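You operate a simulated robot arm through the tools that you are given. There is no shell and no other tool. Be economical: measure what you need, move in short steps, check, and stop when the job is done.

Carry out the task below with a simulated robot arm. There is one attempt and no reset: what you move stays moved.

TASK
Stack the carton marked "soap" from the belt on top of the carton labelled "tape".

It is judged by the outcome, as a careful person would: the job done as asked, and still so three seconds after it is handed in. It fails if anything else is knocked over, pushed out of place, dropped, spilled or broken.

THE ROBOT
A 7-joint arm with a two-finger parallel gripper, fixed in place. Base frame: the origin is at the foot of the arm, x ahead of it, y to its left, z up; the work surface is at about z = 0. Lengths are in mm, angles in degrees, forces in N, time in s.
With the tool pointing down near the work surface it reaches from about 220 to 580 mm from the base axis. Its first joint turns from -66.0 to 66.0 degrees. Payload 2.5 kg.
Tool frame: the origin (TCP) lies between the finger pads and is the grasp point; the fingertips stand 23 mm ahead of it; z points along the fingers, y is the line along which they close. The gripper opens to 94 mm. The fingers are 38 mm wide and 10 mm thick; the gripper's body (54 by 96 mm) begins 39 mm behind the TCP.
Orientation is that of the tool frame in the base frame, as a unit quaternion [x, y, z, w]. With the fingers straight down and closing along the base's y, the tool's x points along the base's -x, its y along +y and its z along -z.

THE INTERFACE
- The arm moves only by the tool move_arm. Its argument "commands" is one flat list of numbers, 5 for each row, row after row: the gripper command, from -1 (fully open) to 1 (shut), values between in proportion, then the shift along the base's x, y, z in mm, then the turn about the base's z in degrees. In form: [fingers, x, y, z, spin, fingers, x, y, z, spin, ...]. A call has 1 to 12 rows; each row shifts and turns the commanded pose from where the row before left it. A row lasts 0.2 s, in which the tool goes at most 50 mm and 8.6 degrees; a call with a longer step from one row to the next is refused whole, and so is a gripper value outside its range. A pose out of reach is approached as far as the arm can. The call stops where the force on the tool passes 40 N (or 10 N more than at its start, if that is more) or the arm is blocked; 0.2 s more then pass. The fingers move at their own pace (about 108 mm/s each) and stop on an object; they squeeze with about 31 N. The grip force told is the motor's: it shows also when the fingers shut on nothing. Time passes only in rows, and 0.2 s behind the last, so rows that do not move let the fingers close. It gives the time, the measured TCP pose, the force on the tool (base axes), the opening and the grip force at its end, in the units of the frame above (readings bear some noise).
- Cameras (640 x 400 px; columns grow to the right, rows downward): "scene" is fixed at [105.9, -396.5, 560]; the picture's right is [0.92, -0.40, 0.00], its down [-0.16, -0.37, -0.91] and it looks along [0.37, 0.84, -0.41] (base axes); focal length 345 px, centre (320, 200). "wrist" rides on the gripper at [-39, 0, -44] in the tool frame; the picture's right is [0.00, -1.00, 0.00], its down [0.97, 0.00, -0.24] and it looks along [0.24, 0.00, 0.97] (tool axes); focal length 218 px, centre (320, 200).
- snapshot(camera): a new picture of that camera. No time passes.
- measure_at(camera, pixels): for up to 12 pixels [column, row] of the newest picture of that camera ("zoom" is the newest enlarged one), the place [x, y, z] in the base frame of the surface seen there, good to about 2 mm. No time passes.
- inspect(camera, box): a new picture of the part [left, top, right, bottom] of that camera's present view, enlarged. No time passes.
- hand_in(): hands the job in; it is judged then, once.

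Work in short steps. Measure before you move; look again where a grasp or a placing could have gone wrong, and mend it. You have 60 turns and 20 pictures in all, the two below and enlarged ones among them. Open the gripper and draw the arm clear of the work before you hand the job in, unless the task says otherwise; then end with one line.

The tools are called after "Call:" as a command line: name --argument value ..., lists and objects as JSON in quotes. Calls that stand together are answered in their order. move_arm: Moves the arm, as the interface text tells. Its arguments: {"type":"object","properties":{"commands":{"type":"array","items":{"type":"number"}}},"required":["commands"]} The other tools are called the same way: snapshot (camera) takes a picture; measure_at (camera, pixels) gives the place of the surface under pixels of a picture; inspect (camera, box) takes an enlarged picture of a part of a camera's view; hand_in () hands the job in.

At the start:

```text
time: 0.0
tool_pos: [299.0, 239.8, 388.6]
tool_rot: [0.001, 1.0, 0.0, -0.001]
contact_force: [0.2, 0.1, 0.2]
finger_gap: 94.0
gripper_force: 0.1
```

scene: 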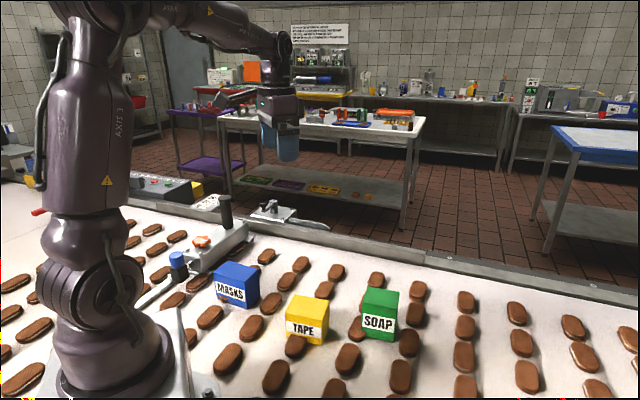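
wrist: 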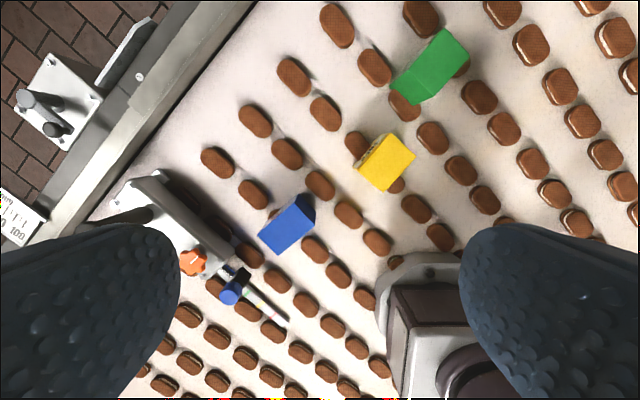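

The soap carton (green) is around scene (380,312), and tape (yellow) around (307,320). I measure their corners, the belt and the nearby items.

Call:
measure_at --camera "wrist" --pixels '[[440, 32], [466, 54], [430, 98], [396, 78], [430, 65], [389, 137], [412, 157], [386, 188], [360, 168], [386, 162], [440, 130], [350, 125]]'

Call:
inspect --camera "scene" --box '[200, 240, 460, 400]'

```text
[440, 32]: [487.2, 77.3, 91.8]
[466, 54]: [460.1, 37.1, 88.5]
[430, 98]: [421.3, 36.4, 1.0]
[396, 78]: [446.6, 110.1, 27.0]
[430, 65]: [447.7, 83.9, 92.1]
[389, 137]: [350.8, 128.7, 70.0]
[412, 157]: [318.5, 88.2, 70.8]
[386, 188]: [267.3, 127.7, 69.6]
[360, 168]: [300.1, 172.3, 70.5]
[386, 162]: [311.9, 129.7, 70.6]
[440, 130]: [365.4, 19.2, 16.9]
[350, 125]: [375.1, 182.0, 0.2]
```

```text
2.46 times, centred on (330, 320) of scene
```

zoom: 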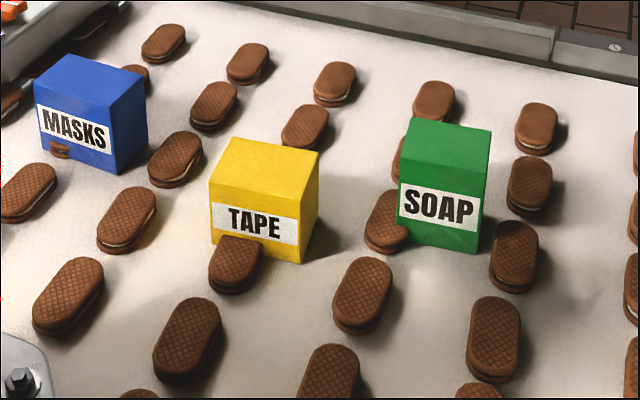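

Biscuits lie close around the soap carton. I measure corners and neighbours in the zoom.

Call:
measure_at --camera "zoom" --pixels '[[412, 121], [488, 133], [482, 179], [402, 165], [440, 150], [402, 225], [472, 250], [388, 215], [405, 238], [520, 250], [436, 98], [398, 160]]'

Call:
measure_at --camera "wrist" --pixels '[[442, 30], [464, 55], [426, 102], [392, 85], [425, 70], [416, 69], [406, 62], [437, 98], [400, 96], [408, 116], [463, 72], [422, 32]]'

Call:
inspect --camera "wrist" --box '[340, 0, 500, 100]'

```text
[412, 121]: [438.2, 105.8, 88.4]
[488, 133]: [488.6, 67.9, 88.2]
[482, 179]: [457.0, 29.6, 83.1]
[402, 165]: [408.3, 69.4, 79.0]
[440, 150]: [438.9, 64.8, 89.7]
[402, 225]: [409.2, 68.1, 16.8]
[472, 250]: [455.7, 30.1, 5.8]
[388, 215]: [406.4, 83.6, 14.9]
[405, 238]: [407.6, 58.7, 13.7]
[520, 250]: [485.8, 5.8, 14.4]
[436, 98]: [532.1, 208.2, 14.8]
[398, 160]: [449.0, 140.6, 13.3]
```

```text
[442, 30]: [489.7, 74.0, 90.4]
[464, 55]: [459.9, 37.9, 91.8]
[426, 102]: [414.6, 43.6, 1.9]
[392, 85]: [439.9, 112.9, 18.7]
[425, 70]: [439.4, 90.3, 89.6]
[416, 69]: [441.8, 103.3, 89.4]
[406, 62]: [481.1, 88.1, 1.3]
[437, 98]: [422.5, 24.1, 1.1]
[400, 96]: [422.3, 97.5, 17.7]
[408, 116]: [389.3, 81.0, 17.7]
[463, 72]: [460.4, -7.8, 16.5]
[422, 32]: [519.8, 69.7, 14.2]
```

```text
4.00 times, centred on (420, 50) of wrist
```

zoom: 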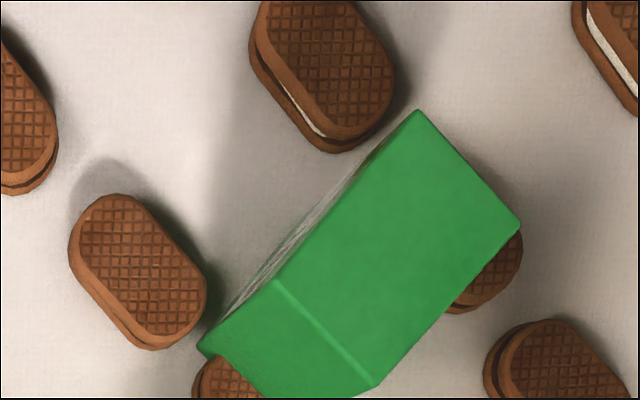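

Soap's top is about 62x48 mm at z≈90, yaw about -38°, centred near (448,68). Next I refine the corners and make a first move above it, turning -38°, then check whether the belt moves.

Call:
measure_at --camera "zoom" --pixels '[[418, 116], [514, 225], [374, 379], [282, 284], [395, 245]]'

Call:
move_arm --commands '[-1, 25, -29, -20, -7.6, -1, 25, -29, -20, -7.6, -1, 25, -29, -20, -7.6, -1, 25, -29, -20, -7.6, -1, 25, -29, -20, -7.6, -1, 0, 0, 0, 0]'

Call:
snapshot --camera "wrist"

Call:
inspect --camera "scene" --box '[200, 240, 460, 400]'

```text
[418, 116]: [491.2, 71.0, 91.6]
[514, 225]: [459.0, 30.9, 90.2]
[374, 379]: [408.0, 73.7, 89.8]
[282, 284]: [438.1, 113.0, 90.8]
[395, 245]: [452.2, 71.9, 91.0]
```

```text
time: 1.4
tool_pos: [429.6, 92.8, 288.2]
tool_rot: [0.327, 0.945, 0.0, 0.0]
contact_force: [0.0, 0.8, 0.5]
finger_gap: 94.3
gripper_force: 0.0
```

```text
15 pictures are left
```

wrist: 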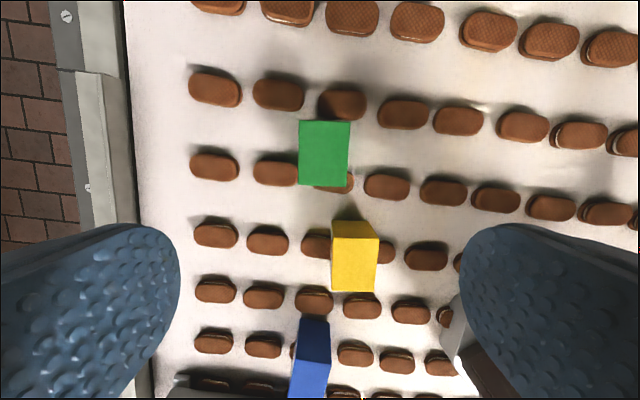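

```text
2.46 times, centred on (330, 320) of scene
```

zoom: 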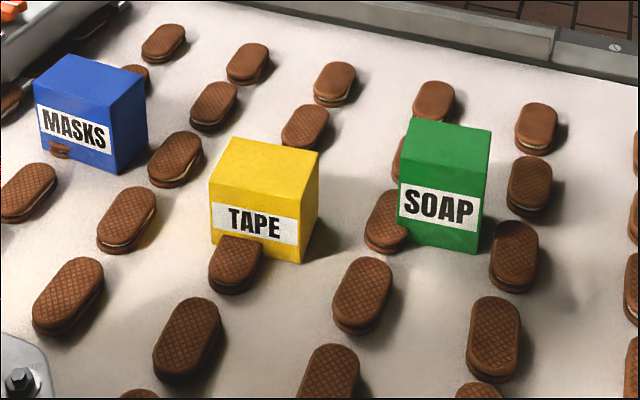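

The belt is still. Measure both tops' corners in the new wrist view.

Call:
measure_at --camera "wrist" --pixels '[[302, 123], [347, 124], [346, 183], [301, 183], [324, 153], [335, 237], [376, 238], [374, 289], [333, 288], [355, 263]]'

Call:
move_arm --commands '[-1, 0, 0, 0, 0]'

```text
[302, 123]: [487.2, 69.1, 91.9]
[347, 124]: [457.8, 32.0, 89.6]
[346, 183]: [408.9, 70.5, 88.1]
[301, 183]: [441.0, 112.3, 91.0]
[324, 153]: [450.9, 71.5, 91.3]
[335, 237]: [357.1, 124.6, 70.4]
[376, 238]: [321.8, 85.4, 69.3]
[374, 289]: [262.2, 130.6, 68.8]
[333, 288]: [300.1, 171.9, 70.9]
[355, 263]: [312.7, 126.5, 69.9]
```

```text
time: 1.8
tool_pos: [429.0, 93.7, 287.2]
tool_rot: [0.326, 0.945, 0.0, 0.0]
contact_force: [-0.6, 0.9, 1.2]
finger_gap: 94.1
gripper_force: 0.0
```

Move over soap centre (449,70) and descend to about z=135, above its top.

Call:
move_arm --commands '[-1, 10, -12, 0, 0, -1, 10, -12, 0, 0, -1, 0, 0, -40, 0, -1, 0, 0, -40, 0, -1, 0, 0, -40, 0, -1, 0, 0, -30, 0, -1, 0, 0, 0, 0]'

Call:
inspect --camera "scene" --box '[260, 200, 480, 360]'

```text
time: 3.4
tool_pos: [447.1, 69.6, 142.6]
tool_rot: [0.326, 0.945, 0.0, 0.0]
contact_force: [0.3, -0.6, -0.3]
finger_gap: 94.1
gripper_force: 0.1
```

```text
2.50 times, centred on (370, 280) of scene
```

zoom: 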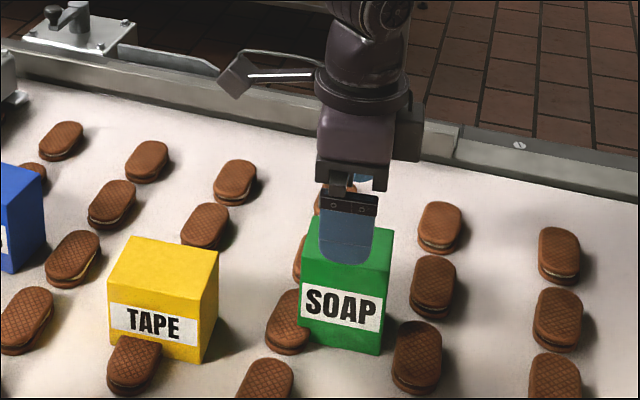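

Aligned over the soap. Descend to z≈67 (tips 44, well above the biscuits) and close.

Call:
move_arm --commands '[-1, 1, 0, -25, 0, -1, 0, 0, -25, 0, -1, 0, 0, -25, 0, -1, 0, 0, 0, 0, 0.3, 0, 0, 0, 0, 1, 0, 0, 0, 0, 1, 0, 0, 0, 0, 1, 0, 0, 0, 0]'

```text
time: 5.2
tool_pos: [446.6, 71.3, 65.2]
tool_rot: [0.326, 0.945, -0.001, -0.001]
contact_force: [-0.8, 0.2, -0.1]
finger_gap: 54.9
gripper_force: 30.6
```

It grips at 55 mm. Lift straight up 110 mm and look.

Call:
move_arm --commands '[1, 0, 0, 10, 0, 1, 0, 0, 20, 0, 1, 0, 0, 25, 0, 1, 0, 0, 25, 0, 1, 0, 0, 20, 0, 1, 0, 0, 10, 0, 1, 0, 0, 0, 0]'

Call:
inspect --camera "scene" --box '[220, 180, 480, 360]'

Call:
snapshot --camera "wrist"

```text
time: 6.8
tool_pos: [445.5, 71.0, 174.7]
tool_rot: [0.325, 0.946, 0.0, -0.001]
contact_force: [0.0, -0.1, -2.9]
finger_gap: 54.9
gripper_force: 31.1
```

```text
2.22 times, centred on (350, 270) of scene
```

zoom: 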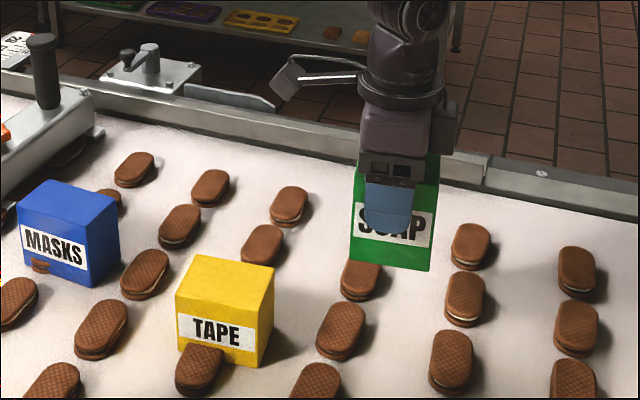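

```text
11 pictures are left
```

wrist: 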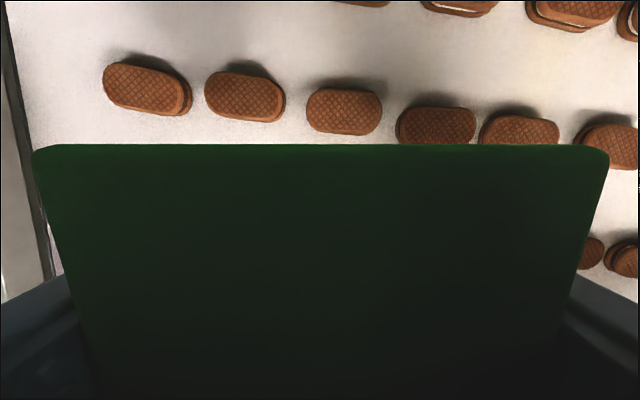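

Soap lifted upright, nothing disturbed. Measure the held box and the tape top to find the box's offset from the TCP.

Call:
measure_at --camera "wrist" --pixels '[[60, 152], [320, 150], [580, 152], [320, 250]]'

Call:
measure_at --camera "zoom" --pixels '[[354, 254], [426, 268], [354, 185], [200, 257], [271, 268], [255, 307], [180, 293], [225, 282], [428, 240], [180, 335], [258, 360]]'

```text
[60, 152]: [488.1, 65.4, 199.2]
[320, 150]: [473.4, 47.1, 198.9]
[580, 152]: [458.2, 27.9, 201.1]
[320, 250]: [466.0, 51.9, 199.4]
```

```text
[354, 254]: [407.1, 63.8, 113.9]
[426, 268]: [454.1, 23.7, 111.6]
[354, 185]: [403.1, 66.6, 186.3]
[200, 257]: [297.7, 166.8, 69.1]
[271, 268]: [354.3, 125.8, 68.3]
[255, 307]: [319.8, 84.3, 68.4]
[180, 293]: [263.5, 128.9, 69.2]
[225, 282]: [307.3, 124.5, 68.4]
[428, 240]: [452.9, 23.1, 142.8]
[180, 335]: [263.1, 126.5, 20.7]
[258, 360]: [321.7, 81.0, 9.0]
```

Box centre is at about (448,68), so the shift to the tape centre is about (-138,+60). Carry at this height (bottom ≈110, tape top ≈70).

Call:
move_arm --commands '[1, -10, 4, 0, 0, 1, -24, 10, 0, 0, 1, -30, 14, 0, 0, 1, -30, 14, 0, 0, 1, -24, 10, 0, 0, 1, -15, 6, 0, 0, 1, -5, 2, 0, 0, 1, 0, 0, 0, 0, 1, 0, 0, 0, 0]'

Call:
inspect --camera "scene" --box '[200, 180, 460, 360]'

```text
time: 8.8
tool_pos: [306.0, 130.7, 173.4]
tool_rot: [0.325, 0.946, 0.0, 0.0]
contact_force: [0.0, 1.4, -2.0]
finger_gap: 55.1
gripper_force: 31.4
```

```text
2.22 times, centred on (330, 270) of scene
```

zoom: 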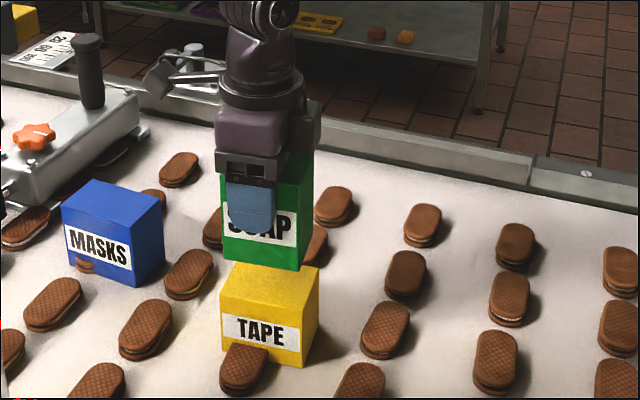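

Check the held box's corners against the tape's.

Call:
measure_at --camera "zoom" --pixels '[[226, 256], [297, 268], [226, 185], [310, 240], [298, 300], [224, 291], [224, 330], [296, 360], [316, 272]]'

```text
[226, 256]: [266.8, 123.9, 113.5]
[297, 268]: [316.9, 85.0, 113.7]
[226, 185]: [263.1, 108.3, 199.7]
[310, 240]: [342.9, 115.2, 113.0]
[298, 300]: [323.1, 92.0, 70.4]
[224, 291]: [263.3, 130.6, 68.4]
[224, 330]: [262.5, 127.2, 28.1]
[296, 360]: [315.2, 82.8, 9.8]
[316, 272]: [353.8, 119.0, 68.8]
```

Aligned within about 2 mm. Lower ~37 mm gently.

Call:
move_arm --commands '[1, 0, 0, -12, 0, 1, 0, 0, -12, 0, 1, 0, 0, -8, 0, 1, 0, 0, -3, 0, 1, 0, 0, 0, 0]'

```text
time: 10.0
tool_pos: [307.6, 130.9, 138.9]
tool_rot: [0.326, 0.945, -0.001, 0.0]
contact_force: [0.2, 0.5, -2.2]
finger_gap: 54.6
gripper_force: 31.4
```

Call:
move_arm --commands '[1, 0, 0, -1.5, 0, 1, 0, 0, -1, 0, 1, 0, 0, 0, 0]'

```text
time: 10.8
tool_pos: [307.2, 129.4, 135.6]
tool_rot: [0.325, 0.946, -0.001, 0.0]
contact_force: [-0.1, 0.1, -2.4]
finger_gap: 55.0
gripper_force: 31.2
```

Still hanging free (-2.4 N); continue in 1 mm steps.

Call:
move_arm --commands '[1, 0, 0, -1, 0, 1, 0, 0, 0, 0]'

Call:
move_arm --commands '[1, 0, 0, -1, 0, 1, 0, 0, 0, 0]'

```text
time: 11.4
tool_pos: [307.5, 129.2, 135.2]
tool_rot: [0.326, 0.945, 0.0, 0.0]
contact_force: [-3.6, -4.3, 17.6]
finger_gap: 54.6
gripper_force: 30.9
```

```text
time: 12.0
tool_pos: [308.0, 130.3, 135.1]
tool_rot: [0.325, 0.946, 0.0, 0.002]
contact_force: [-4.6, -8.3, 31.9]
finger_gap: 55.0
gripper_force: 31.4
```

Contact with the tape carton (32 N up). Ease up 1.5 mm, then open gently and look.

Call:
move_arm --commands '[1, 0, 0, 1.5, 0, 1, 0, 0, 0, 0, 0.0, 0, 0, 0, 0, -0.6, 0, 0, 0, 0, -1, 0, 0, 0, 0, -1, 0, 0, 0, 0]'

Call:
inspect --camera "scene" --box '[200, 180, 460, 360]'

```text
time: 13.4
tool_pos: [307.7, 130.5, 137.1]
tool_rot: [0.326, 0.945, -0.001, 0.0]
contact_force: [0.0, -0.7, 0.4]
finger_gap: 93.9
gripper_force: 0.1
```

```text
2.22 times, centred on (330, 270) of scene
```

zoom: 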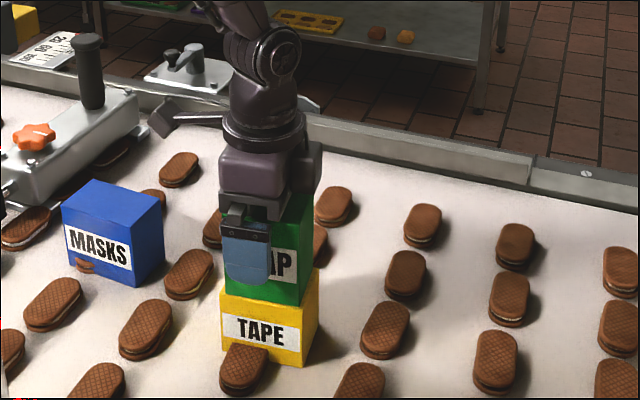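

The soap sits squarely on the tape. Rise straight up, well clear, and check.

Call:
move_arm --commands '[-1, 0, 0, 10, 0, -1, 0, 0, 25, 0, -1, 0, 0, 40, 0, -1, 0, 0, 40, 0, -1, 0, 0, 40, 0, -1, 0, 0, 40, 0, -1, 0, 0, 30, 0, -1, 0, 0, 0, 0]'

Call:
snapshot --camera "scene"

```text
time: 15.2
tool_pos: [308.6, 130.9, 360.5]
tool_rot: [0.326, 0.945, 0.0, 0.0]
contact_force: [0.5, -0.2, -0.2]
finger_gap: 94.2
gripper_force: 0.1
```

```text
8 pictures are left
```

scene: 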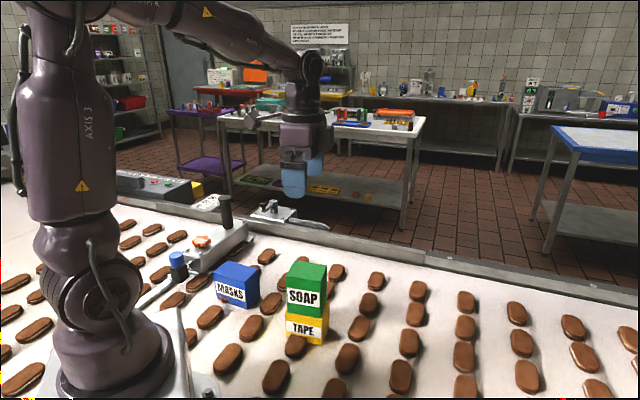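

The stack at (307,305) stands upright, everything else is in place and the arm is clear. Handing in.

Call:
hand_in

```text
The job is handed in.
```

The soap carton is stacked on top of the tape carton. It was standing upright with nothing else disturbed in the last picture, taken just before I handed the job in.
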